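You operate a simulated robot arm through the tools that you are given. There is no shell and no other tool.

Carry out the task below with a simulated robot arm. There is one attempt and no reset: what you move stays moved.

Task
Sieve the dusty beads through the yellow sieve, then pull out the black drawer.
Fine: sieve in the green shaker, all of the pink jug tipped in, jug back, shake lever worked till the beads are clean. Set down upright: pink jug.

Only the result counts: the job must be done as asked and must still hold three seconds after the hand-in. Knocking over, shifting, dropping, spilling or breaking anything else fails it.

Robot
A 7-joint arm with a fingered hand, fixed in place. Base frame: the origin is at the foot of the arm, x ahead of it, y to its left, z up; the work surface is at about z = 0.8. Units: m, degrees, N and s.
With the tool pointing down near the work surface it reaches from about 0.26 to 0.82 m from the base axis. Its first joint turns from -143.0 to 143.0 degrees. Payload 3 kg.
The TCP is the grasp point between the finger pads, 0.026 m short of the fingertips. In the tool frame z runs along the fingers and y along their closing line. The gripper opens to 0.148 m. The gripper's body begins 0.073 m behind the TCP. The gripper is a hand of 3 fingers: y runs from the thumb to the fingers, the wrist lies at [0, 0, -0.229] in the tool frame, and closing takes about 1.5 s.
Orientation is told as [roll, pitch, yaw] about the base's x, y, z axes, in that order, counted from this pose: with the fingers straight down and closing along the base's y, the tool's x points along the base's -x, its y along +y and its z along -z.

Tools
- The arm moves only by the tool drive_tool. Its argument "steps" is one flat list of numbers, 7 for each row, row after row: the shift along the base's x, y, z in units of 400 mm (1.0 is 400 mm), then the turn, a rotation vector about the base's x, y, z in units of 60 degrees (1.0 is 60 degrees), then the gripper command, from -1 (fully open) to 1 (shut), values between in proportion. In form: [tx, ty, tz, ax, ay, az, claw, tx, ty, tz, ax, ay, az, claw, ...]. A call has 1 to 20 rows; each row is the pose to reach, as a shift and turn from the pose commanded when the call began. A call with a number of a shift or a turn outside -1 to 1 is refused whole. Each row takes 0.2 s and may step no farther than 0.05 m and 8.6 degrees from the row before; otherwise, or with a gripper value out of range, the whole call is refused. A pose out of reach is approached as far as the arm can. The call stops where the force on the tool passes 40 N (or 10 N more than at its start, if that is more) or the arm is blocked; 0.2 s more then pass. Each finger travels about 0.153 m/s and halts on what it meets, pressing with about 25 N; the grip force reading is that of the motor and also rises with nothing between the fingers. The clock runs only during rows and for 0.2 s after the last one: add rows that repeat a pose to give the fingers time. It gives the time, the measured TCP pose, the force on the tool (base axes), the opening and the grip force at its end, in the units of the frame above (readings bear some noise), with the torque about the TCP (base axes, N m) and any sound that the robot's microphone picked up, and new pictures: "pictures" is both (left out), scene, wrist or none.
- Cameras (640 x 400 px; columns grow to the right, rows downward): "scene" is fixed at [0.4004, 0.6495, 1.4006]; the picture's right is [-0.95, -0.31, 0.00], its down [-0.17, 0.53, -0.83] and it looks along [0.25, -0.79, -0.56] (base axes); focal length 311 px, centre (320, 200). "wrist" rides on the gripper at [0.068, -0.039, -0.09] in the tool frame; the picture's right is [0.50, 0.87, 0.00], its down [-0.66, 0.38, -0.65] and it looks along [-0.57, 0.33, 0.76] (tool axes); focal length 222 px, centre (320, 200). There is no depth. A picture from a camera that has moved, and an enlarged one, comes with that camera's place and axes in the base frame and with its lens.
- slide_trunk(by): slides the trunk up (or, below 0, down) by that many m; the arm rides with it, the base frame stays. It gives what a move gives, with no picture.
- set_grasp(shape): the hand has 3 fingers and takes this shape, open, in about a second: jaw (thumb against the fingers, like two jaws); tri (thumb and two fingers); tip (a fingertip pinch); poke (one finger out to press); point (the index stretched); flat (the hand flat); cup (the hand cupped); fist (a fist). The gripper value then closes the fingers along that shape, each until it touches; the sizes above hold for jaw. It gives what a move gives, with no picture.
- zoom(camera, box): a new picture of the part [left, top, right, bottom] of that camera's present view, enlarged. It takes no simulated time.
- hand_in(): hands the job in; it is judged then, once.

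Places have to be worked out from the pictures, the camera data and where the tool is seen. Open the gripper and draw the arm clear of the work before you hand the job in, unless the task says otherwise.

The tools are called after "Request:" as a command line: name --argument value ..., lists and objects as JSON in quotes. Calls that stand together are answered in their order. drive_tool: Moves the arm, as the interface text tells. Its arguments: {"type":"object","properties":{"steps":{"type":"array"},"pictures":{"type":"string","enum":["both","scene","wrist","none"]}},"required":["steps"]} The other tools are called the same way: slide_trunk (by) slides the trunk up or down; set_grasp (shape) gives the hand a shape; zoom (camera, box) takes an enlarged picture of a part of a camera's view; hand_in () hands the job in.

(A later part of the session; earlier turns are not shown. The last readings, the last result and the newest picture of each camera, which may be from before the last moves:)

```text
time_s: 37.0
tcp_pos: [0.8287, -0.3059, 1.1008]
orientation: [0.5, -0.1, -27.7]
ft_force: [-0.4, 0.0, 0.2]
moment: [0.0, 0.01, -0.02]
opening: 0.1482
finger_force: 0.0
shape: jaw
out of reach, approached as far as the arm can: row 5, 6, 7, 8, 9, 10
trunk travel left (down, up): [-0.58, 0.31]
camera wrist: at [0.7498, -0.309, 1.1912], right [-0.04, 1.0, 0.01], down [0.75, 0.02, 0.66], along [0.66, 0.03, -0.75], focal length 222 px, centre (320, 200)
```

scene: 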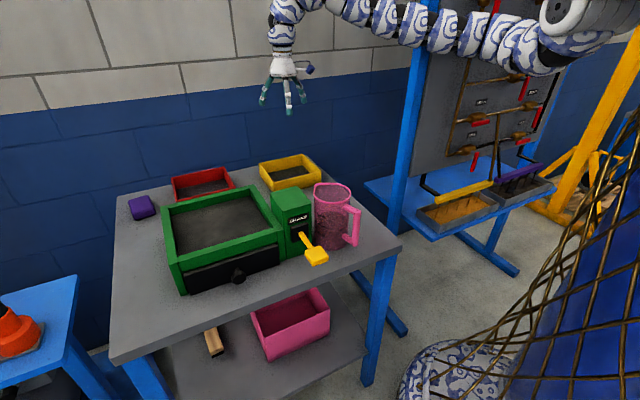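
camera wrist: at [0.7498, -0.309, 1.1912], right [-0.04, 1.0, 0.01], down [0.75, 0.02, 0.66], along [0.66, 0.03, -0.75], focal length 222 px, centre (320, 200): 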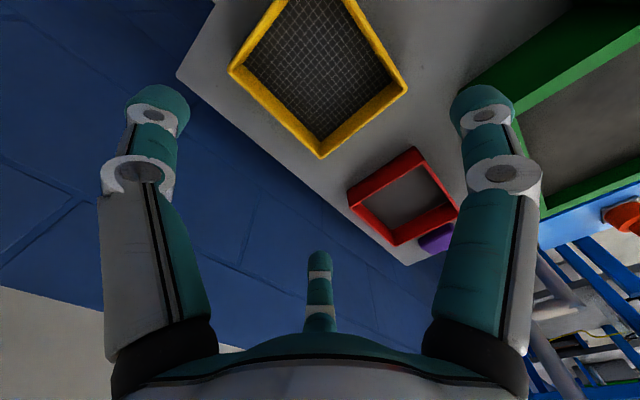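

The view is good. I'll zoom on the yellow sieve to get its corners.

Request:
zoom --camera "wrist" --box '[210, 0, 430, 165]'

Request:
zoom --camera "wrist" --box '[180, 0, 460, 10]'

```text
2.42 times, centred on (320, 82) of wrist
camera zoom: at [0.7498, -0.309, 1.1912], right [-0.04, 1.0, 0.01], down [0.75, 0.02, 0.66], along [0.66, 0.03, -0.75], focal length 538 px, centre (320, 485)
```

zoom: 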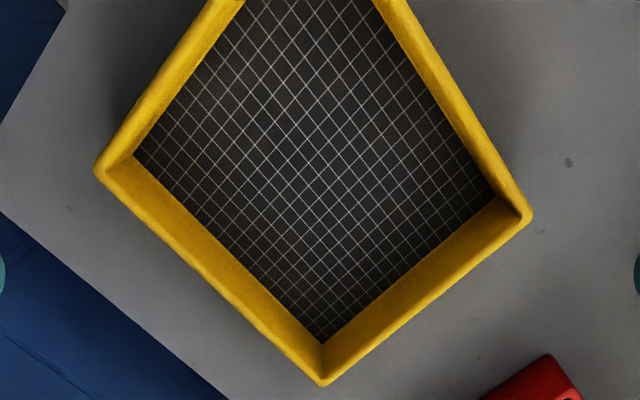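

```text
2.29 times, centred on (320, 5) of wrist
camera zoom: at [0.7498, -0.309, 1.1912], right [-0.04, 1.0, 0.01], down [0.75, 0.02, 0.66], along [0.66, 0.03, -0.75], focal length 508 px, centre (320, 646)
```

zoom: 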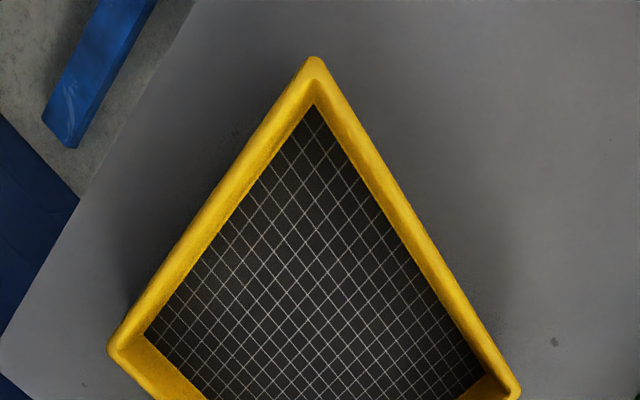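

The sieve's centre is about (.832,-.305), rim z≈.844, edges at 45°; I'll pinch the middle of its front wall at about (.775,-.247). First I raise the trunk by 0.17 so the tool-down attitude is comfortable there.

Request:
slide_trunk --by 0.17

Request:
drive_tool --steps '[-0.01, 0.02, -0.08, 0, 0, 0.12, -1, -0.02, 0.04, -0.16, 0, 0, 0.24, -1, -0.03, 0.06, -0.24, 0, 0, 0.36, -1, -0.04, 0.08, -0.32, 0, 0, 0.48, -1, -0.05, 0.1, -0.4, 0, 0, 0.6, -1, -0.07, 0.11, -0.48, 0, 0, 0.72, -1, -0.1, 0.12, -0.54, 0, 0, 0.84, -1, -0.12, 0.13, -0.58, 0, 0, 0.96, -1]' --pictures "both"

```text
time_s: 39.1
tcp_pos: [0.8276, -0.3007, 1.2088]
orientation: [0.8, 0.5, -27.4]
ft_force: [-2.5, -0.9, 2.5]
moment: [0.08, -0.18, -0.02]
opening: 0.1478
finger_force: 0.0
shape: jaw
trunk travel left (down, up): [-0.691, 0.199]
stopped: the arm was blocked; the commanded pose is now the measured one
```

```text
time_s: 40.9
tcp_pos: [0.78, -0.251, 0.9761]
orientation: [0.7, 0.4, 30.2]
ft_force: [-0.8, 0.6, -2.2]
moment: [-0.07, -0.06, 0.02]
opening: 0.148
finger_force: 0.1
shape: jaw
out of reach, approached as far as the arm can: row 1, 2, 3, 4, 5
trunk travel left (down, up): [-0.691, 0.199]
camera wrist: at [0.7427, -0.3194, 1.0664], right [-0.87, 0.5, 0.02], down [0.39, 0.65, 0.65], along [0.32, 0.57, -0.76], focal length 222 px, centre (320, 200)
```

scene: 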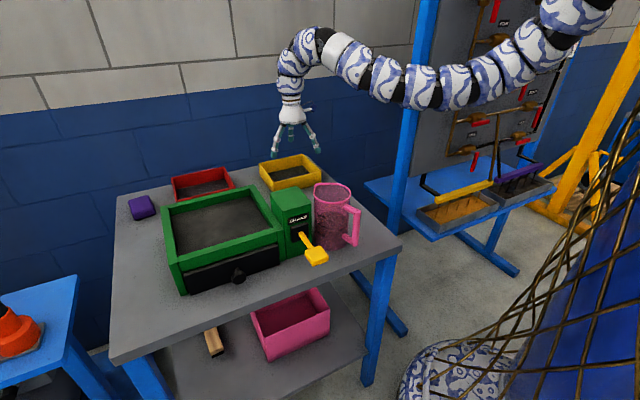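
wrist: 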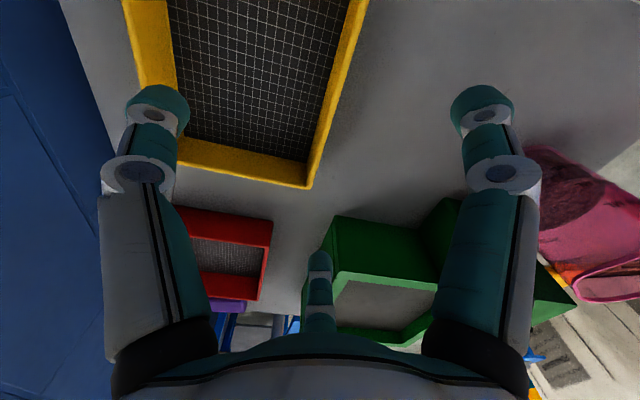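

The hand is over the sieve's front wall with the thumb on the inside. I align yaw to 45°, centre on the wall at (.7725,-.247) and come down to z≈.93 for a check.

Request:
drive_tool --steps '[-0.01, 0.005, -0.05, 0, 0, 0.124, -1, -0.019, 0.01, -0.115, 0, 0, 0.247, -1, -0.019, 0.01, -0.115, 0, 0, 0.247, -1]' --pictures "both"

```text
time_s: 41.7
tcp_pos: [0.7724, -0.2463, 0.928]
orientation: [0.8, 0.4, 44.8]
ft_force: [1.0, -0.2, 0.6]
moment: [0.01, 0.02, -0.02]
opening: 0.1477
finger_force: 0.2
shape: jaw
trunk travel left (down, up): [-0.691, 0.199]
camera wrist: at [0.7536, -0.3229, 1.0203], right [-0.97, 0.26, 0.02], down [0.21, 0.73, 0.65], along [0.16, 0.64, -0.76], focal length 222 px, centre (320, 200)
```

scene: 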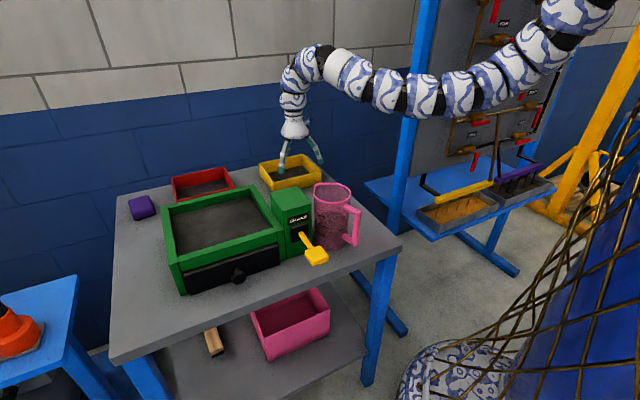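
wrist: 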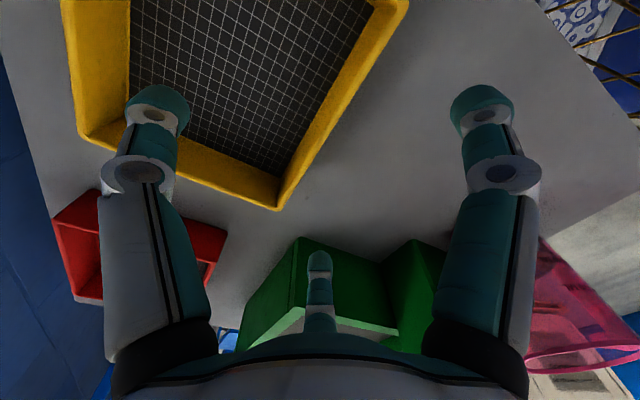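

Aligned: thumb inside, both fingers outside the front wall. I descend to z=.843.

Request:
drive_tool --steps '[0, 0, -0.06, 0, 0, 0, -1, 0, 0, -0.12, 0, 0, 0, -1, 0, 0, -0.17, 0, 0, 0, -1, 0, 0, -0.21, 0, 0, 0, -1, 0, 0, -0.21, 0, 0, 0, -1]' --pictures "both"

Request:
zoom --camera "scene" --box '[240, 100, 350, 200]'

```text
time_s: 42.9
tcp_pos: [0.7726, -0.2468, 0.8455]
orientation: [0.8, 0.5, 44.9]
ft_force: [-0.1, 0.3, 0.4]
moment: [0.02, -0.01, 0.0]
opening: 0.1481
finger_force: 0.1
shape: jaw
trunk travel left (down, up): [-0.691, 0.199]
camera wrist: at [0.7546, -0.3224, 0.9369], right [-0.97, 0.26, 0.02], down [0.21, 0.73, 0.66], along [0.16, 0.64, -0.76], focal length 222 px, centre (320, 200)
```

scene: 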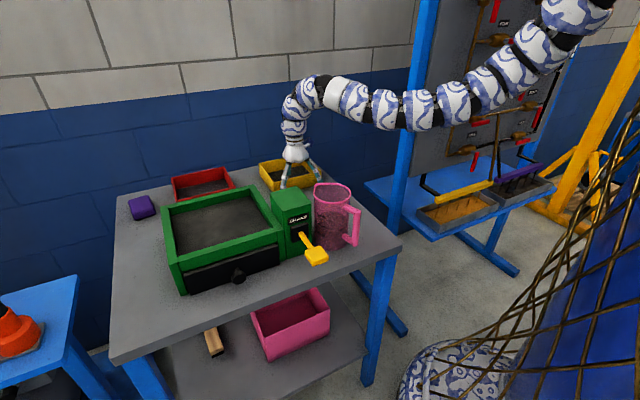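
wrist: 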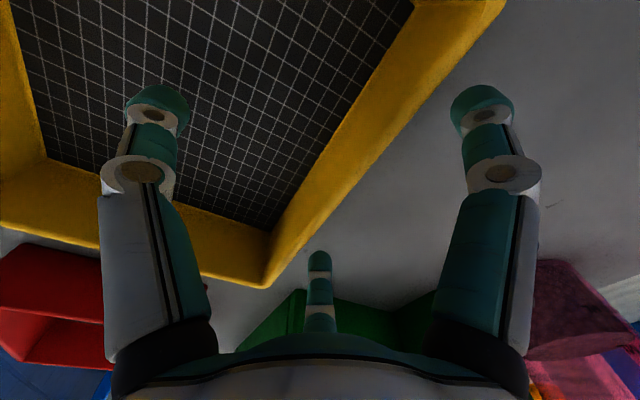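

```text
4.00 times, centred on (295, 150) of scene
camera zoom: at [0.4004, 0.6495, 1.4006], right [-0.95, -0.31, 0.0], down [-0.17, 0.53, -0.83], along [0.25, -0.79, -0.56], focal length 1244 px, centre (420, 400)
```

zoom: 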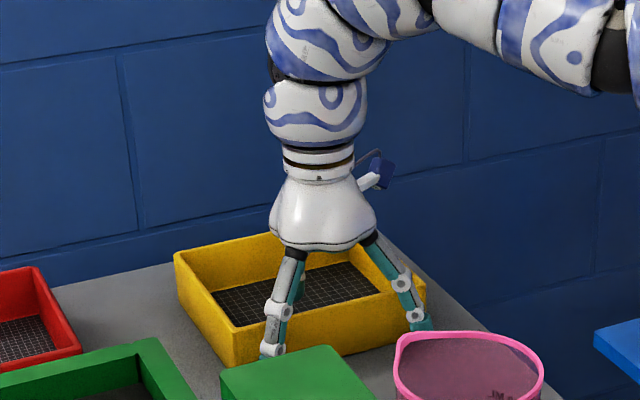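

Fingers straddle the front wall as intended. I close the hand on it.

Request:
drive_tool --steps '[0, 0, 0, 0, 0, 0, 0, 0, 0, 0, 0, 0, 0, 0.5, 0, 0, 0, 0, 0, 0, 1, 0, 0, 0, 0, 0, 0, 1, 0, 0, 0, 0, 0, 0, 1, 0, 0, 0, 0, 0, 0, 1, 0, 0, 0, 0, 0, 0, 1, 0, 0, 0, 0, 0, 0, 1]' --pictures "both"

Request:
zoom --camera "scene" --box '[240, 100, 350, 200]'

```text
time_s: 44.7
tcp_pos: [0.7743, -0.2482, 0.8457]
orientation: [0.7, 0.4, 45.0]
ft_force: [0.8, 0.0, 0.1]
moment: [-0.02, -0.05, 0.0]
opening: 0.0066
finger_force: 25.3
shape: jaw
trunk travel left (down, up): [-0.691, 0.199]
camera wrist: at [0.7546, -0.3225, 0.937], right [-0.97, 0.26, 0.02], down [0.21, 0.73, 0.65], along [0.16, 0.64, -0.76], focal length 222 px, centre (320, 200)
```

scene: 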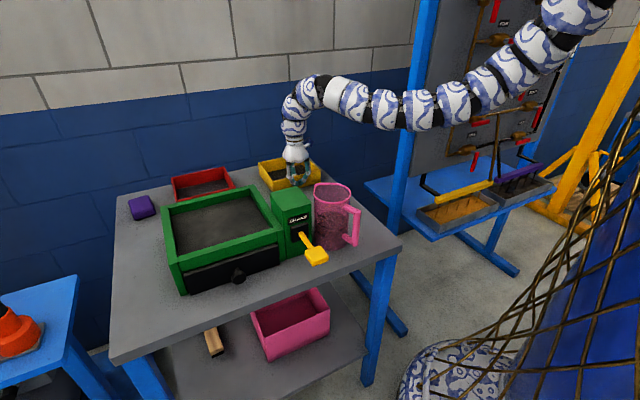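
wrist: 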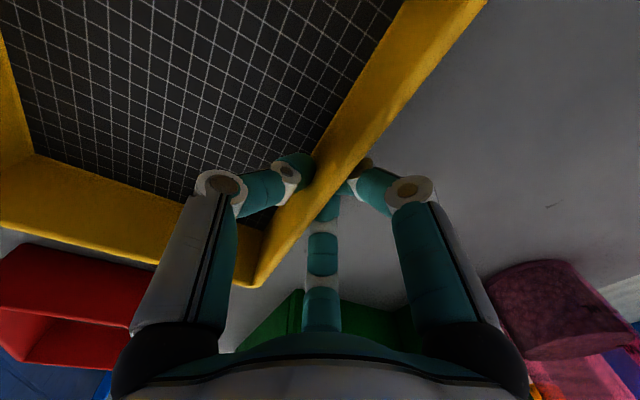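

```text
4.00 times, centred on (295, 150) of scene
camera zoom: at [0.4004, 0.6495, 1.4006], right [-0.95, -0.31, 0.0], down [-0.17, 0.53, -0.83], along [0.25, -0.79, -0.56], focal length 1244 px, centre (420, 400)
```

zoom: 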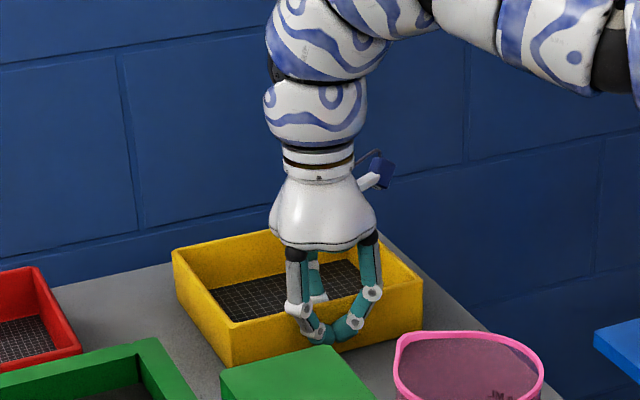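

The wall is gripped (6.6 mm, 25 N). I lift straight up slowly and check that the sieve hangs level.

Request:
drive_tool --steps '[0, 0, 0.03, 0, 0, 0, 1, 0, 0, 0.07, 0, 0, 0, 1, 0, 0, 0.12, 0, 0, 0, 1, 0, 0, 0.18, 0, 0, 0, 1, 0, 0, 0.25, 0, 0, 0, 1, 0, 0, 0.32, 0, 0, 0, 1, 0, 0, 0.385, 0, 0, 0, 1]' --pictures "both"

Request:
zoom --camera "scene" --box '[220, 60, 370, 180]'

```text
time_s: 46.3
tcp_pos: [0.7762, -0.2473, 0.9949]
orientation: [0.8, 0.5, 44.9]
ft_force: [0.2, 0.7, -1.8]
moment: [0.1, 0.08, -0.02]
opening: 0.0064
finger_force: 24.9
shape: jaw
out of reach, approached as far as the arm can: row 7
trunk travel left (down, up): [-0.691, 0.199]
camera wrist: at [0.757, -0.3226, 1.086], right [-0.97, 0.26, 0.01], down [0.21, 0.73, 0.65], along [0.16, 0.63, -0.76], focal length 222 px, centre (320, 200)
```

scene: 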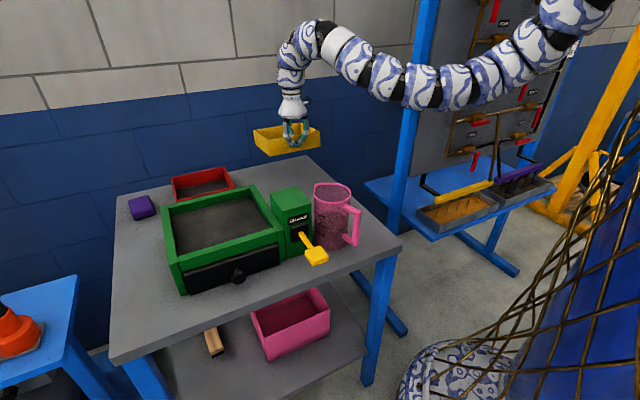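
wrist: 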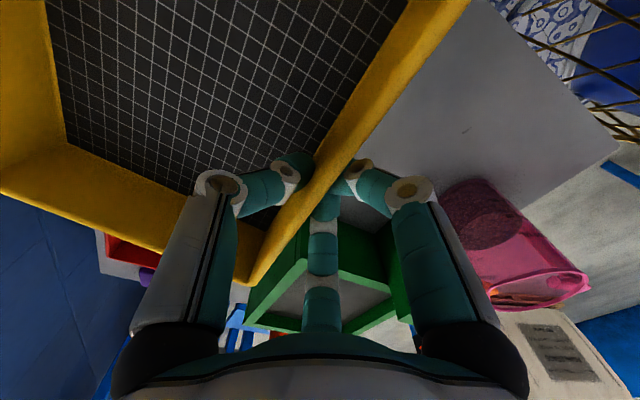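

```text
3.33 times, centred on (295, 120) of scene
camera zoom: at [0.4004, 0.6495, 1.4006], right [-0.95, -0.31, 0.0], down [-0.17, 0.53, -0.83], along [0.25, -0.79, -0.56], focal length 1037 px, centre (403, 467)
```

zoom: 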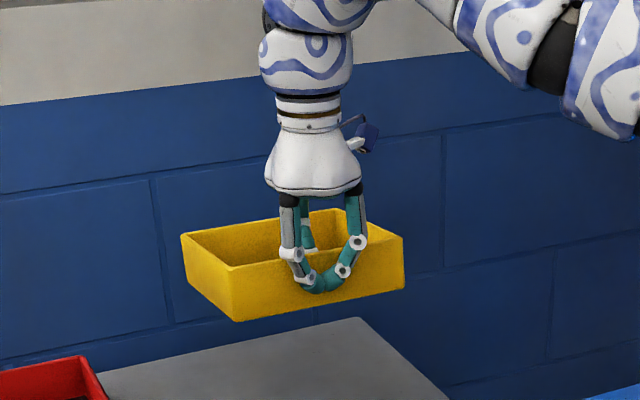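

The sieve hangs level. I carry it in a slightly outward arc to above the tray.

Request:
drive_tool --steps '[0.05, 0.0875, 0.005, 0, 0, 0, 1, 0.1, 0.1875, 0.01, 0, 0, 0, 1, 0.1375, 0.2875, 0.015, 0, 0, 0, 1, 0.1625, 0.4, 0.02, 0, 0, 0, 1, 0.17, 0.5, 0.02, 0, 0, 0, 1, 0.165, 0.6, 0.02, 0, 0, 0, 1, 0.145, 0.7, 0.02, 0, 0, 0, 1, 0.12, 0.8, 0.02, 0, 0, 0, 1, 0.095, 0.9, 0.02, 0, 0, 0, 1, 0.0725, 1.0, 0.02, 0, 0, 0, 1]' --pictures "both"

Request:
zoom --camera "scene" --box '[120, 80, 320, 290]'

```text
time_s: 48.5
tcp_pos: [0.8045, 0.1551, 1.003]
orientation: [0.7, 0.4, 44.8]
ft_force: [-0.1, 0.2, -0.7]
moment: [0.09, 0.07, 0.0]
opening: 0.0065
finger_force: 24.8
shape: jaw
trunk travel left (down, up): [-0.691, 0.199]
camera wrist: at [0.7845, 0.0783, 1.0947], right [-0.96, 0.26, 0.02], down [0.21, 0.73, 0.65], along [0.16, 0.63, -0.76], focal length 222 px, centre (320, 200)
```

scene: 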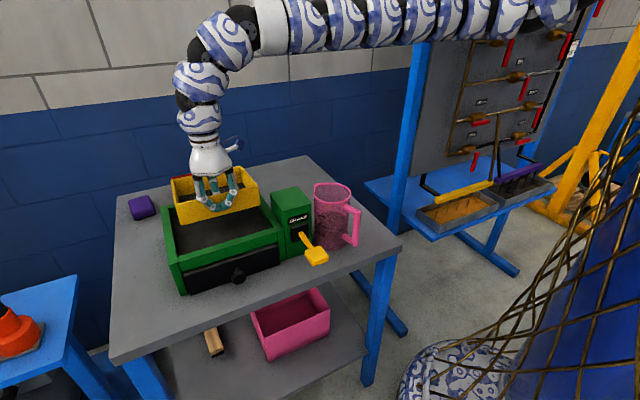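
wrist: 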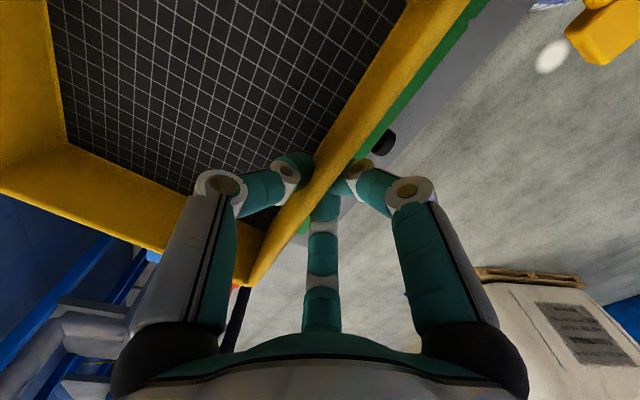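

```text
1.90 times, centred on (220, 185) of scene
camera zoom: at [0.4004, 0.6495, 1.4006], right [-0.95, -0.31, 0.0], down [-0.17, 0.53, -0.83], along [0.25, -0.79, -0.56], focal length 592 px, centre (510, 229)
```

zoom: 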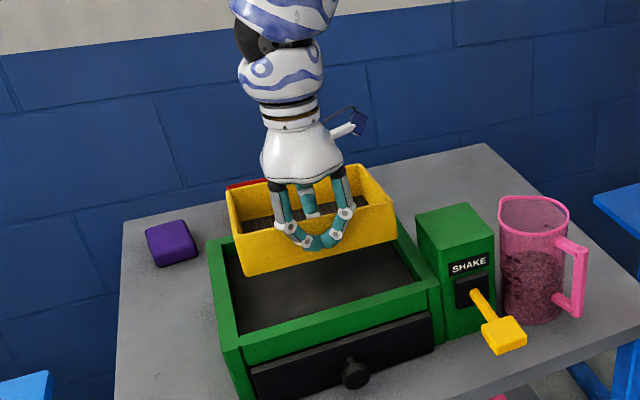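

The sieve is above the tray. I zoom closely to compare the sieve's corners with the tray's inner edges.

Request:
zoom --camera "scene" --box '[160, 165, 280, 240]'

Request:
zoom --camera "wrist" --box '[240, 0, 500, 160]'

```text
5.33 times, centred on (220, 202) of scene
camera zoom: at [0.4004, 0.6495, 1.4006], right [-0.95, -0.31, 0.0], down [-0.17, 0.53, -0.83], along [0.25, -0.79, -0.56], focal length 1659 px, centre (853, 187)
```

zoom: 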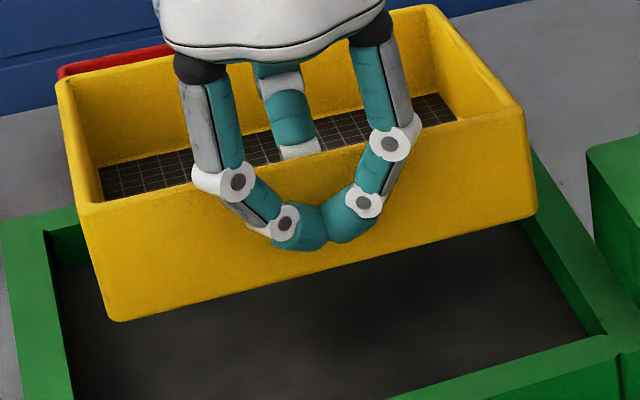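

```text
2.46 times, centred on (370, 80) of wrist
camera zoom: at [0.7845, 0.0783, 1.0947], right [-0.96, 0.26, 0.02], down [0.21, 0.73, 0.65], along [0.16, 0.63, -0.76], focal length 547 px, centre (197, 495)
```

zoom: 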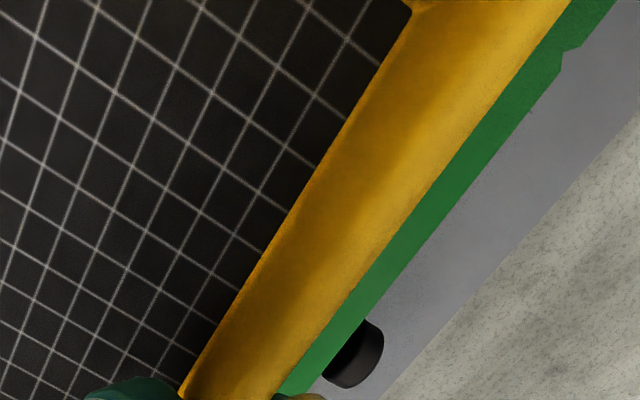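

The sieve sags ~9° at its far side; centred estimates show good margins inside the tray (floor z≈.88). I level it by tilting the hand 9° about its wall axis, nudge 4 mm, and lower partway.

Request:
drive_tool --steps '[0.005, 0.005, 0, -0.053, -0.053, 0, 1, 0.01, 0.01, 0, -0.106, -0.106, 0, 1, 0.01, 0.01, -0.05, -0.106, -0.106, 0, 1, 0.01, 0.01, -0.1, -0.106, -0.106, 0, 1, 0.01, 0.01, -0.13, -0.106, -0.106, 0, 1]' --pictures "both"

Request:
zoom --camera "scene" --box '[160, 165, 280, 240]'

```text
time_s: 49.7
tcp_pos: [0.8088, 0.1578, 0.9515]
orientation: [-8.2, 0.4, 44.9]
ft_force: [0.3, -0.2, -1.7]
moment: [0.07, 0.11, -0.02]
opening: 0.0065
finger_force: 24.7
shape: jaw
trunk travel left (down, up): [-0.691, 0.199]
camera wrist: at [0.7787, 0.0922, 1.0467], right [-0.96, 0.26, -0.12], down [0.14, 0.8, 0.59], along [0.25, 0.55, -0.8], focal length 222 px, centre (320, 200)
```

scene: 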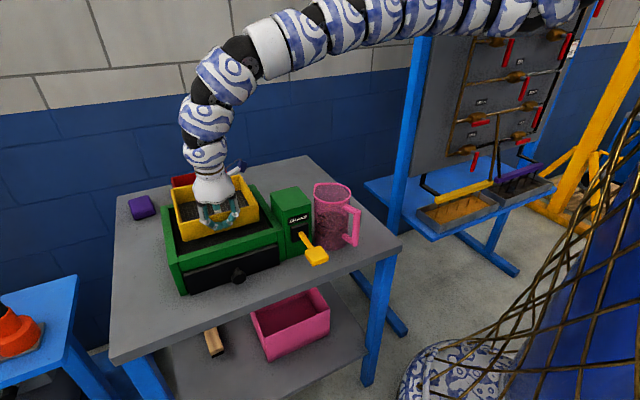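
wrist: 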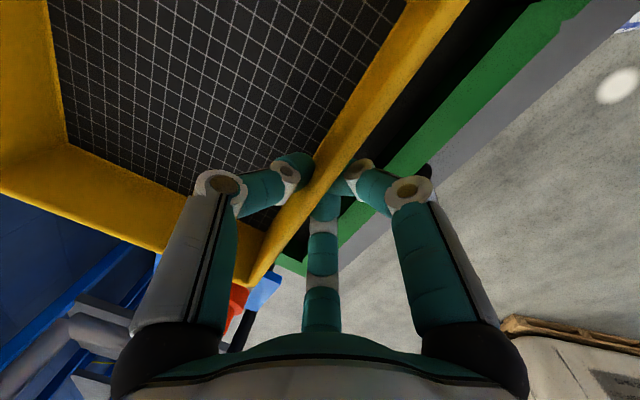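

```text
5.33 times, centred on (220, 202) of scene
camera zoom: at [0.4004, 0.6495, 1.4006], right [-0.95, -0.31, 0.0], down [-0.17, 0.53, -0.83], along [0.25, -0.79, -0.56], focal length 1659 px, centre (853, 187)
```

zoom: 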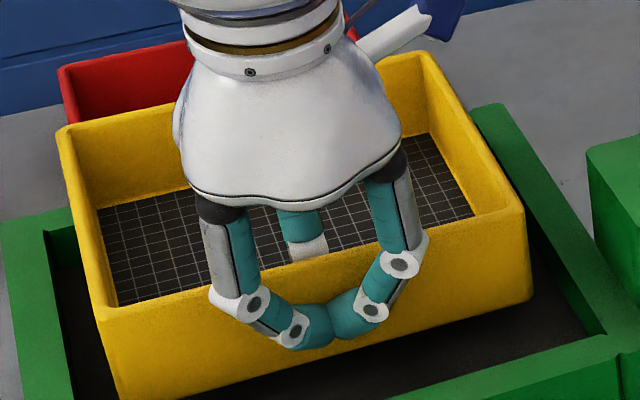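

The sieve is now level and within the tray margins on all sides. I lower it the next 2 cm and watch the force.

Request:
drive_tool --steps '[0, 0, -0.02, 0, 0, 0, 1, 0, 0, -0.04, 0, 0, 0, 1, 0, 0, -0.052, 0, 0, 0, 1, 0, 0, -0.052, 0, 0, 0, 1]' --pictures "none"

Request:
drive_tool --steps '[0, 0, -0.01, 0, 0, 0, 1, 0, 0, -0.01, 0, 0, 0, 1]' --pictures "none"

```text
time_s: 50.7
tcp_pos: [0.8082, 0.156, 0.9284]
orientation: [-8.3, 0.4, 44.7]
ft_force: [0.5, -0.2, -1.8]
moment: [0.11, 0.11, -0.01]
opening: 0.0066
finger_force: 25.2
shape: jaw
trunk travel left (down, up): [-0.691, 0.199]
```

```text
time_s: 51.3
tcp_pos: [0.8087, 0.1568, 0.9257]
orientation: [-8.2, 0.5, 44.8]
ft_force: [-0.2, 0.2, -1.3]
moment: [0.1, 0.11, 0.01]
opening: 0.0063
finger_force: 24.9
shape: jaw
trunk travel left (down, up): [-0.691, 0.199]
```

No contact yet (weight still ~1.7 N). I keep lowering in small steps.

Request:
drive_tool --steps '[0, 0, -0.01, 0, 0, 0, 1, 0, 0, -0.01, 0, 0, 0, 1]' --pictures "none"

Request:
drive_tool --steps '[0, 0, -0.01, 0, 0, 0, 1, 0, 0, -0.01, 0, 0, 0, 1]' --pictures "scene"

Request:
zoom --camera "scene" --box '[160, 175, 280, 250]'

```text
time_s: 51.9
tcp_pos: [0.808, 0.1568, 0.9239]
orientation: [-8.3, 0.1, 44.9]
ft_force: [2.3, -0.2, 13.7]
moment: [0.08, -0.02, -0.01]
opening: 0.0064
finger_force: 25.0
shape: jaw
trunk travel left (down, up): [-0.691, 0.199]
```

```text
time_s: 52.5
tcp_pos: [0.8088, 0.157, 0.9209]
orientation: [-8.4, 0.1, 44.8]
ft_force: [5.5, -1.0, 34.8]
moment: [-0.04, -0.18, 0.02]
opening: 0.0077
finger_force: 25.0
shape: jaw
trunk travel left (down, up): [-0.691, 0.199]
```

scene: 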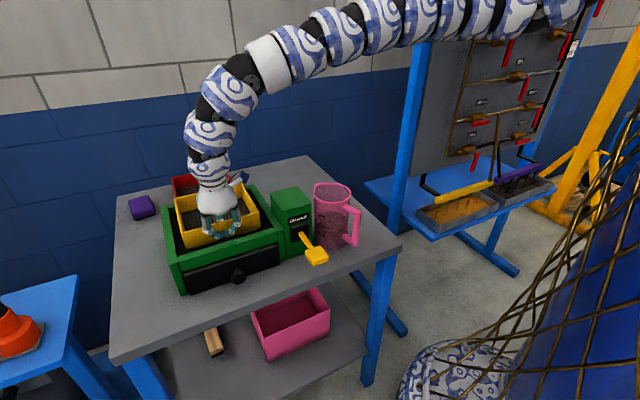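

```text
5.33 times, centred on (220, 212) of scene
camera zoom: at [0.4004, 0.6495, 1.4006], right [-0.95, -0.31, 0.0], down [-0.17, 0.53, -0.83], along [0.25, -0.79, -0.56], focal length 1659 px, centre (853, 133)
```

zoom: 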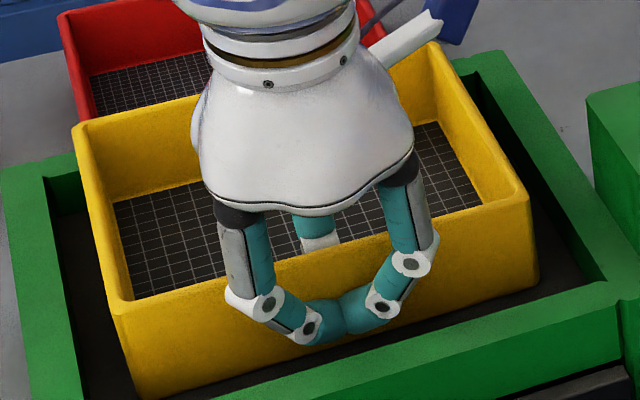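

Seated on the tray floor (contact at TCP z≈.924). I ease off the pressing force, open the fingers only about 3 cm and lift away.

Request:
drive_tool --steps '[0, 0, 0.008, 0, 0, 0, 1, 0, 0, 0.008, 0, 0, 0, 0.6, 0, 0, 0.008, 0, 0, 0, 0.6, 0, 0, 0.008, 0, 0, 0, 0.6]' --pictures "none"

Request:
drive_tool --steps '[0, 0, 0.05, 0, 0, 0, 0.6, 0, 0, 0.1, 0, 0, 0, 0.5, 0, 0, 0.15, 0, 0, 0, 0, 0, 0, 0.25, 0, 0, 0, -0.5, 0, 0, 0.35, 0, 0, 0, -1]' --pictures "both"

Request:
zoom --camera "scene" --box '[150, 150, 320, 300]'

```text
time_s: 53.5
tcp_pos: [0.8094, 0.1569, 0.9202]
orientation: [-8.1, 0.3, 44.8]
ft_force: [-0.3, -0.4, 0.3]
moment: [-0.02, 0.0, -0.02]
opening: 0.0295
finger_force: 0.0
shape: jaw
trunk travel left (down, up): [-0.691, 0.199]
```

```text
time_s: 54.7
tcp_pos: [0.809, 0.1579, 1.0615]
orientation: [-8.2, 0.4, 44.8]
ft_force: [0.2, -0.2, -0.1]
moment: [-0.01, 0.03, 0.01]
opening: 0.1481
finger_force: 0.1
shape: jaw
trunk travel left (down, up): [-0.691, 0.199]
camera wrist: at [0.7788, 0.0932, 1.1579], right [-0.96, 0.25, -0.12], down [0.14, 0.8, 0.59], along [0.25, 0.55, -0.8], focal length 222 px, centre (320, 200)
```

scene: 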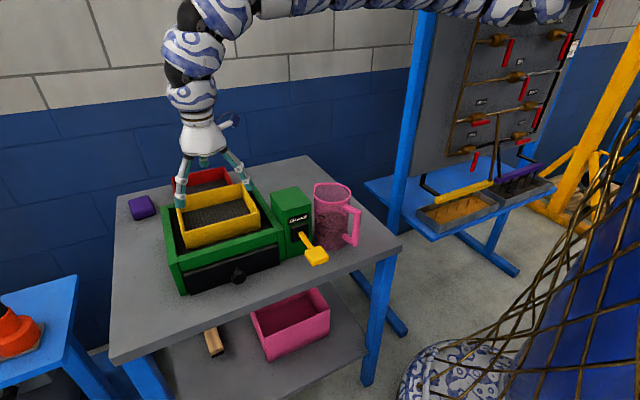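
wrist: 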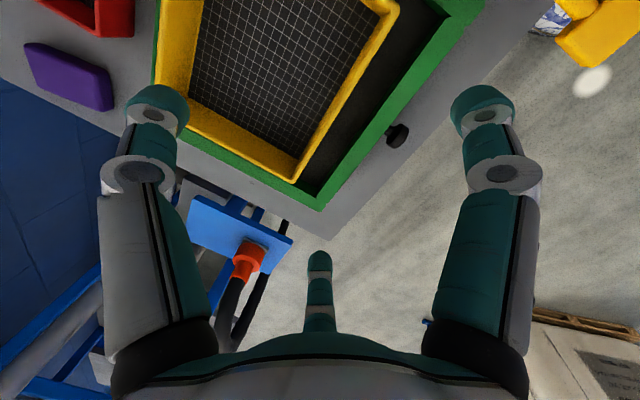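

```text
2.67 times, centred on (235, 225) of scene
camera zoom: at [0.4004, 0.6495, 1.4006], right [-0.95, -0.31, 0.0], down [-0.17, 0.53, -0.83], along [0.25, -0.79, -0.56], focal length 829 px, centre (547, 133)
```

zoom: 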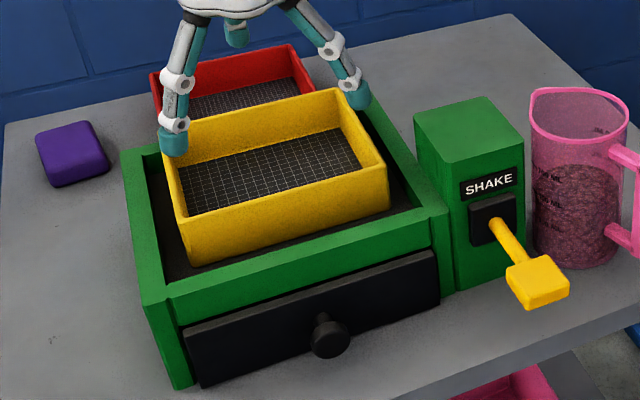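

The sieve is released in the tray. I check from the wrist camera that it is really down inside at the back edge.

Request:
zoom --camera "wrist" --box '[140, 0, 480, 212]'

Request:
zoom --camera "wrist" --box '[100, 0, 500, 10]'

```text
1.88 times, centred on (310, 106) of wrist
camera zoom: at [0.7788, 0.0932, 1.1579], right [-0.96, 0.25, -0.12], down [0.14, 0.8, 0.59], along [0.25, 0.55, -0.8], focal length 418 px, centre (339, 377)
```

zoom: 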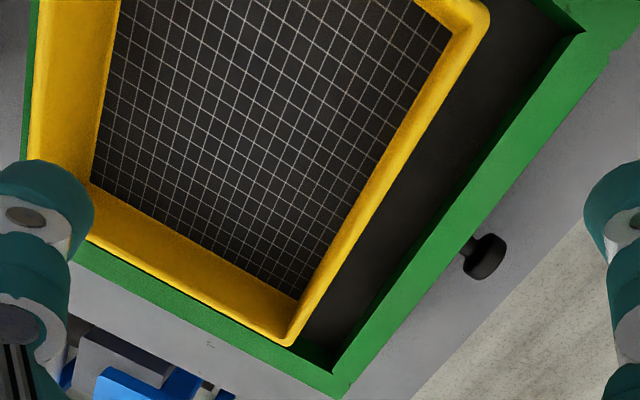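

```text
1.60 times, centred on (300, 5) of wrist
camera zoom: at [0.7788, 0.0932, 1.1579], right [-0.96, 0.25, -0.12], down [0.14, 0.8, 0.59], along [0.25, 0.55, -0.8], focal length 355 px, centre (352, 512)
```

zoom: 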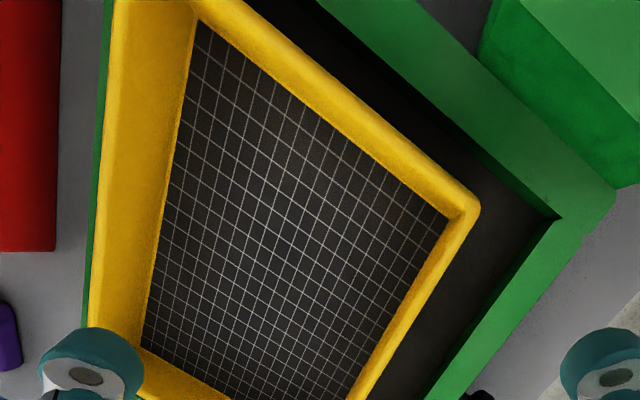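

The sieve sits properly inside the tray. Next comes the jug: I plan to grip it from its right side with the tool horizontal pointing roughly +y (thumb on the handle bar, two fingers on the opposite wall), which needs yaw ≈ -105° before tilting. I move to free air, level the tool and test that yaw.

Request:
drive_tool --steps '[0.01, -0.06, 0.05, 0.053, 0.053, 0, -1, 0.02, -0.14, 0.1, 0.106, 0.106, 0, -1, 0.04, -0.24, 0.15, 0.106, 0.106, 0, -1, 0.05, -0.34, 0.2, 0.106, 0.106, 0, -1, 0.0525, -0.445, 0.22, 0.106, 0.106, 0, -1]' --pictures "none"

Request:
drive_tool --steps '[0, 0, 0, 0, 0, -0.14, -1, 0, 0, 0, 0, 0, -0.28, -1, 0, 0, 0, 0, 0, -0.42, -1, 0, 0, 0, 0, 0, -0.56, -1, 0, 0, 0, 0, 0, -0.7, -1, 0, 0, 0, 0, 0, -0.84, -1, 0, 0, 0, 0, 0, -0.98, -1]' --pictures "none"

```text
time_s: 55.9
tcp_pos: [0.8292, -0.0214, 1.1499]
orientation: [0.8, 0.3, 45.0]
ft_force: [1.3, 0.7, 0.2]
moment: [0.03, 0.01, 0.01]
opening: 0.1478
finger_force: 0.0
shape: jaw
trunk travel left (down, up): [-0.691, 0.199]
```

```text
time_s: 57.5
tcp_pos: [0.8293, -0.021, 1.148]
orientation: [0.8, 0.3, -14.0]
ft_force: [1.1, -0.5, 0.2]
moment: [-0.01, 0.03, 0.01]
opening: 0.148
finger_force: 0.0
shape: jaw
trunk travel left (down, up): [-0.691, 0.199]
```

Yaw is at -14° without trouble; I continue to about -105°.

Request:
drive_tool --steps '[0, 0, 0, 0, 0, -0.14, -1, 0, 0, 0, 0, 0, -0.28, -1, 0, 0, 0, 0, 0, -0.42, -1, 0, 0, 0, 0, 0, -0.56, -1, 0, 0, 0, 0, 0, -0.7, -1, 0, 0, 0, 0, 0, -0.84, -1, 0, 0, 0, 0, 0, -0.98, -1]' --pictures "none"

Request:
drive_tool --steps '[0, 0, 0, 0, 0, -0.14, -1, 0, 0, 0, 0, 0, -0.28, -1, 0, 0, 0, 0, 0, -0.42, -1, 0, 0, 0, 0, 0, -0.54, -1]' --pictures "both"

```text
time_s: 59.1
tcp_pos: [0.8297, -0.0211, 1.1497]
orientation: [0.8, 0.3, -72.9]
ft_force: [-0.3, -0.2, 0.4]
moment: [0.02, 0.03, 0.0]
opening: 0.1479
finger_force: 0.0
shape: jaw
trunk travel left (down, up): [-0.691, 0.199]
```

```text
time_s: 60.1
tcp_pos: [0.8296, -0.0202, 1.1484]
orientation: [0.8, 0.4, -105.3]
ft_force: [-0.3, -0.8, -0.5]
moment: [-0.01, 0.01, 0.01]
opening: 0.148
finger_force: 0.0
shape: jaw
trunk travel left (down, up): [-0.691, 0.199]
camera wrist: at [0.8079, 0.0542, 1.2403], right [0.97, 0.25, 0.02], down [0.18, -0.73, 0.65], along [0.18, -0.63, -0.76], focal length 222 px, centre (320, 200)
```

scene: 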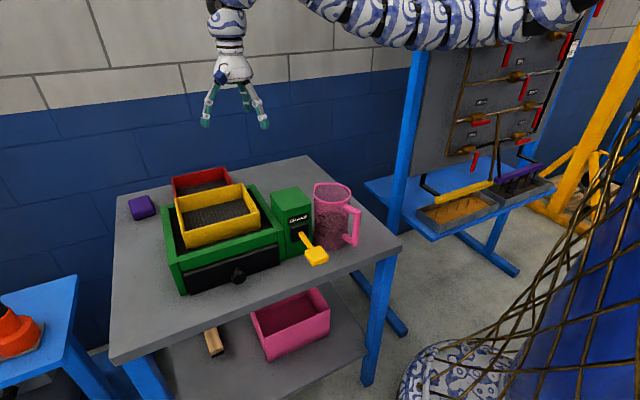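
wrist: 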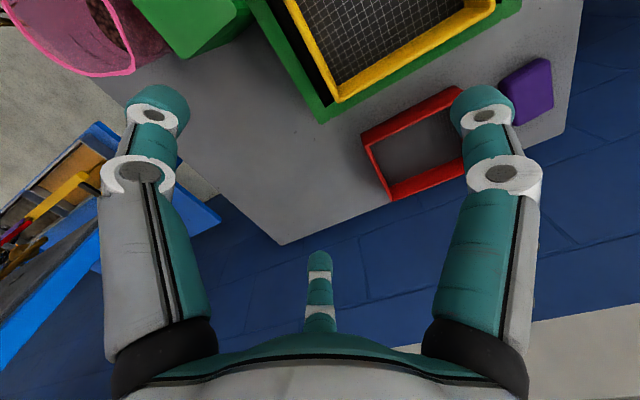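

Yaw -105° works. This view also shows the jug, so I zoom there to locate it and its handle precisely.

Request:
zoom --camera "wrist" --box '[0, 0, 200, 5]'

Request:
zoom --camera "scene" --box '[290, 170, 380, 260]'

```text
3.20 times, centred on (100, 2) of wrist
camera zoom: at [0.8079, 0.0542, 1.2403], right [0.97, 0.25, 0.02], down [0.18, -0.73, 0.65], along [0.18, -0.63, -0.76], focal length 711 px, centre (1024, 832)
```

zoom: 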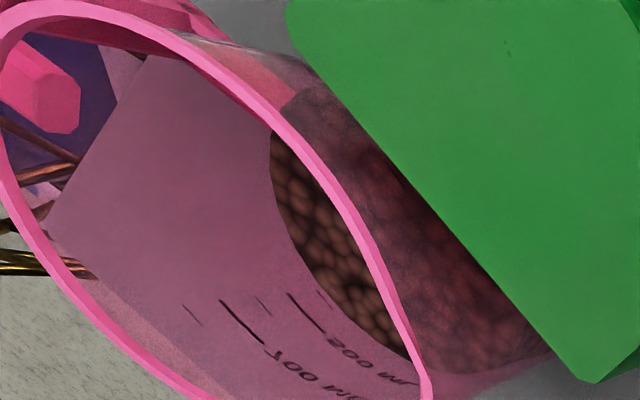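

```text
4.44 times, centred on (335, 215) of scene
camera zoom: at [0.4004, 0.6495, 1.4006], right [-0.95, -0.31, 0.0], down [-0.17, 0.53, -0.83], along [0.25, -0.79, -0.56], focal length 1382 px, centre (253, 133)
```

zoom: 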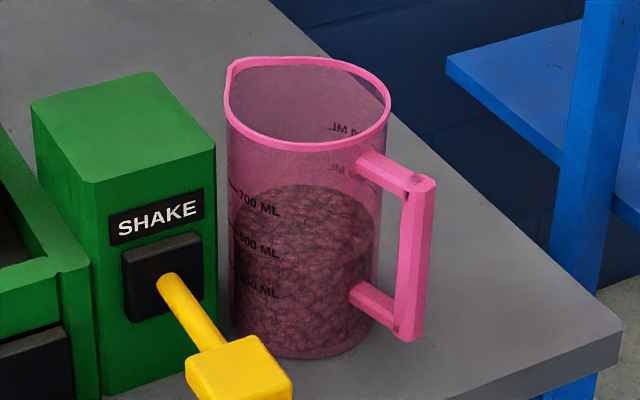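

High-res readings: jug axis ≈ (.580,-.004), radius .048, rim z≈.963, handle bar toward azimuth ~157° reaching .089 out. A better grasp needs the elbow-up branch of the arm, so I test in free air whether tilting the fingers inward (towards the robot) at full height flips the elbow.

Request:
drive_tool --steps '[0, 0.05, 0.1, 0, 0, 0, -1, 0, 0.1, 0.2, 0, 0, 0, -1, -0.08, 0.1, 0.206, 0, 0.133, 0, -1, -0.158, 0.1, 0.222, 0, 0.267, 0, -1, -0.233, 0.1, 0.25, 0, 0.4, 0, -1, -0.303, 0.1, 0.287, 0, 0.533, 0, -1, -0.368, 0.1, 0.334, 0, 0.667, 0, -1, -0.4255, 0.1, 0.39, 0, 0.8, 0, -1, -0.4746, 0.1, 0.452, 0, 0.933, 0, -1]' --pictures "none"

Request:
zoom --camera "scene" --box '[0, 0, 639, 1]'

```text
time_s: 62.1
tcp_pos: [0.6066, 0.0153, 1.1342]
orientation: [-53.7, -12.0, -98.9]
ft_force: [-0.5, -0.5, -0.4]
moment: [0.01, -0.01, 0.0]
opening: 0.1483
finger_force: 0.0
shape: jaw
out of reach, approached as far as the arm can: row 5, 6, 7, 8, 9
trunk travel left (down, up): [-0.691, 0.199]
```

```text
1.00 times, centred on (320, 0) of scene (not enlarged: the box is as wide or as high as the picture)
camera zoom: at [0.4004, 0.6495, 1.4006], right [-0.95, -0.31, 0.0], down [-0.17, 0.53, -0.83], along [0.25, -0.79, -0.56], focal length 312 px, centre (320, 400)
```

zoom: 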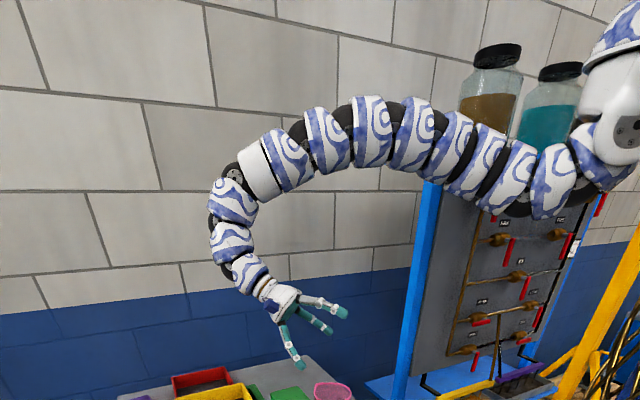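

The chain is now arched (elbow-up), exactly what I need. Now I rotate the tool back to pointing down while keeping the TCP here, to see if the arm stays in this branch at small radius.

Request:
drive_tool --steps '[0, 0, 0, 0, -0.13, 0, -1, 0, 0, 0, 0, -0.26, 0, -1, 0, 0, 0, 0, -0.39, 0, -1, 0, 0, 0, 0, -0.52, 0, -1, 0, 0, 0, 0, -0.65, 0, -1, 0, 0, 0, 0, -0.78, 0, -1, 0, 0, 0, 0, -0.9, 0, -1]' --pictures "none"

Request:
zoom --camera "scene" --box '[0, 0, 639, 1]'

```text
time_s: 63.7
tcp_pos: [0.7806, 0.0859, 1.1364]
orientation: [-1.7, -0.7, -105.2]
ft_force: [0.5, 0.2, -0.9]
moment: [0.02, 0.0, 0.04]
opening: 0.1482
finger_force: 0.0
shape: jaw
out of reach, approached as far as the arm can: row 2, 3, 4, 5, 6, 7
trunk travel left (down, up): [-0.691, 0.199]
```

```text
1.00 times, centred on (320, 0) of scene (not enlarged: the box is as wide or as high as the picture)
camera zoom: at [0.4004, 0.6495, 1.4006], right [-0.95, -0.31, 0.0], down [-0.17, 0.53, -0.83], along [0.25, -0.79, -0.56], focal length 312 px, centre (320, 400)
```

zoom: 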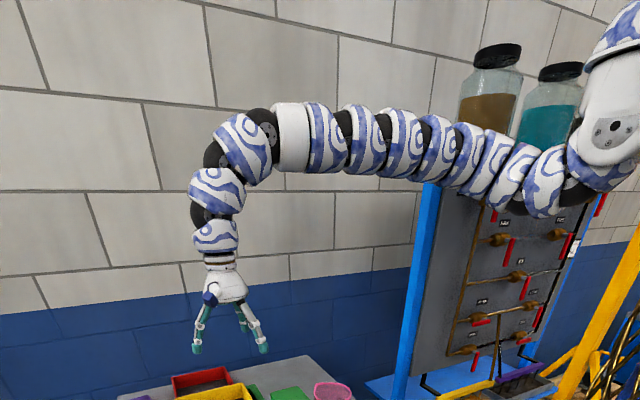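

The arch unrolled again, so deep tool-down retraction isn't available, but inward-tilted grasps at the jug are. My candidate: tool tilted 30° inward, thumb on the jug's lever side, two fingers on its right side; this needs yaw ≈ 157.5° (= -202.5°), which I now test in the air.

Request:
drive_tool --steps '[0.05, -0.1, 0, 0, 0, -0.14, -1, 0.1, -0.2, 0, 0, 0, -0.28, -1, 0.1, -0.2, 0, 0, 0, -0.42, -1, 0.1, -0.2, 0, 0, 0, -0.56, -1, 0.1, -0.2, 0, 0, 0, -0.7, -1, 0.1, -0.2, 0, 0, 0, -0.84, -1, 0.1, -0.2, 0, 0, 0, -0.98, -1]' --pictures "none"

Request:
drive_tool --steps '[0, 0, 0, 0, 0, -0.14, -1, 0, 0, 0, 0, 0, -0.28, -1, 0, 0, 0, 0, 0, -0.42, -1, 0, 0, 0, 0, 0, -0.56, -1, 0, 0, 0, 0, 0, -0.64, -1]' --pictures "none"

```text
time_s: 65.3
tcp_pos: [0.8172, 0.0058, 1.1355]
orientation: [-1.2, 0.0, -164.1]
ft_force: [-0.1, -0.4, 0.0]
moment: [0.01, -0.03, 0.0]
opening: 0.1478
finger_force: 0.0
shape: jaw
trunk travel left (down, up): [-0.691, 0.199]
```

```text
time_s: 66.5
tcp_pos: [0.8197, 0.0078, 1.1349]
orientation: [-0.9, -0.4, 157.6]
ft_force: [0.1, 0.6, 0.1]
moment: [-0.02, 0.0, 0.01]
opening: 0.1478
finger_force: 0.0
shape: jaw
trunk travel left (down, up): [-0.691, 0.199]
```

Yaw 157.6° is reachable. I raise the trunk fully, then move to above the jug with the 30° inward tilt (TCP (.572,-.024,1.04)); the final descent will be done with the trunk.

Request:
slide_trunk --by 0.195

Request:
drive_tool --steps '[-0.06, -0.01, -0.09, 0.024, 0.058, 0, -1, -0.13, -0.02, -0.18, 0.048, 0.116, 0, -1, -0.2, -0.03, -0.27, 0.072, 0.174, 0, -1, -0.27, -0.04, -0.36, 0.096, 0.231, 0, -1, -0.34, -0.05, -0.45, 0.12, 0.289, 0, -1, -0.41, -0.06, -0.54, 0.144, 0.347, 0, -1, -0.48, -0.07, -0.62, 0.168, 0.405, 0, -1, -0.55, -0.075, -0.68, 0.191, 0.462, 0, -1, -0.62, -0.08, -0.735, 0.191, 0.462, 0, -1]' --pictures "both"

```text
time_s: 68.6
tcp_pos: [0.821, 0.0061, 1.3308]
orientation: [-0.9, -0.3, 157.8]
ft_force: [-1.2, 0.2, 0.0]
moment: [0.03, 0.0, 0.01]
opening: 0.148
finger_force: 0.1
shape: jaw
trunk travel left (down, up): [-0.886, 0.004]
```

```text
time_s: 70.6
tcp_pos: [0.5702, -0.0247, 1.0355]
orientation: [-1.1, -30.4, 157.8]
ft_force: [0.7, -0.2, -0.2]
moment: [-0.05, 0.0, 0.01]
opening: 0.148
finger_force: 0.0
shape: jaw
out of reach, approached as far as the arm can: row 1, 2, 3, 4, 5
trunk travel left (down, up): [-0.886, 0.004]
camera wrist: at [0.6801, -0.0286, 1.0805], right [0.06, -0.96, -0.27], down [-0.37, -0.27, 0.89], along [-0.93, 0.04, -0.37], focal length 222 px, centre (320, 200)
```

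scene: 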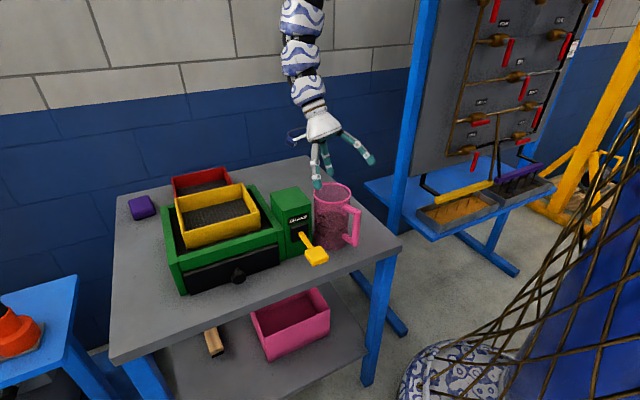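
wrist: 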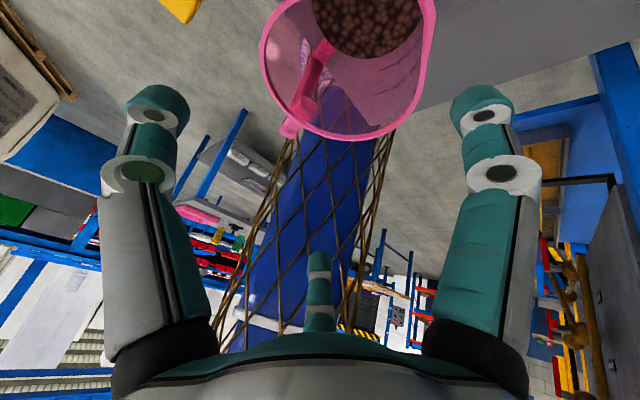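

Reached without limits, right over the jug. I zoom beyond the top of the wrist view to check the rim's centring between thumb (left) and fingers.

Request:
zoom --camera "wrist" --box '[160, 0, 520, 5]'

Request:
zoom --camera "scene" --box '[270, 110, 390, 260]'

```text
1.78 times, centred on (340, 2) of wrist
camera zoom: at [0.6801, -0.0286, 1.0805], right [0.06, -0.96, -0.27], down [-0.37, -0.27, 0.89], along [-0.93, 0.04, -0.37], focal length 395 px, centre (284, 551)
```

zoom: 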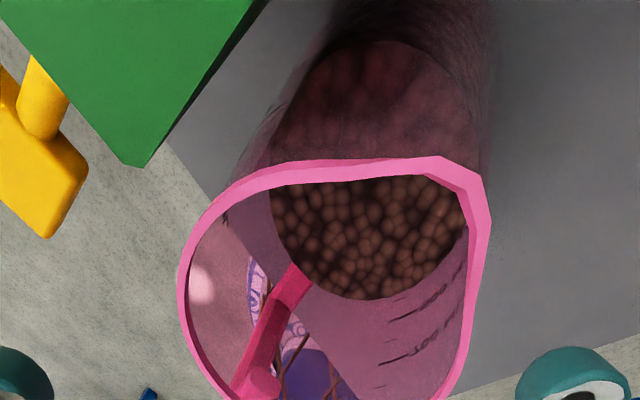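

```text
2.67 times, centred on (330, 185) of scene
camera zoom: at [0.4004, 0.6495, 1.4006], right [-0.95, -0.31, 0.0], down [-0.17, 0.53, -0.83], along [0.25, -0.79, -0.56], focal length 829 px, centre (293, 240)
```

zoom: 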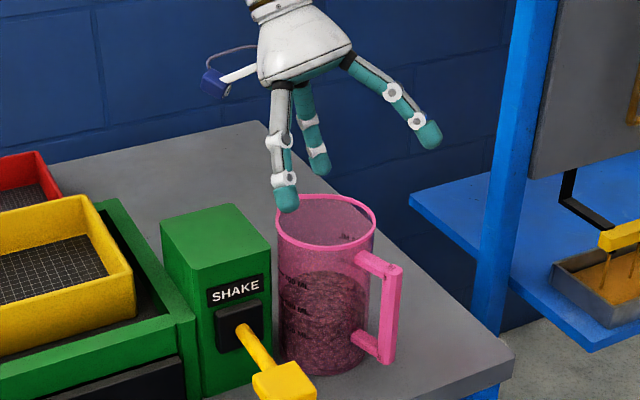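

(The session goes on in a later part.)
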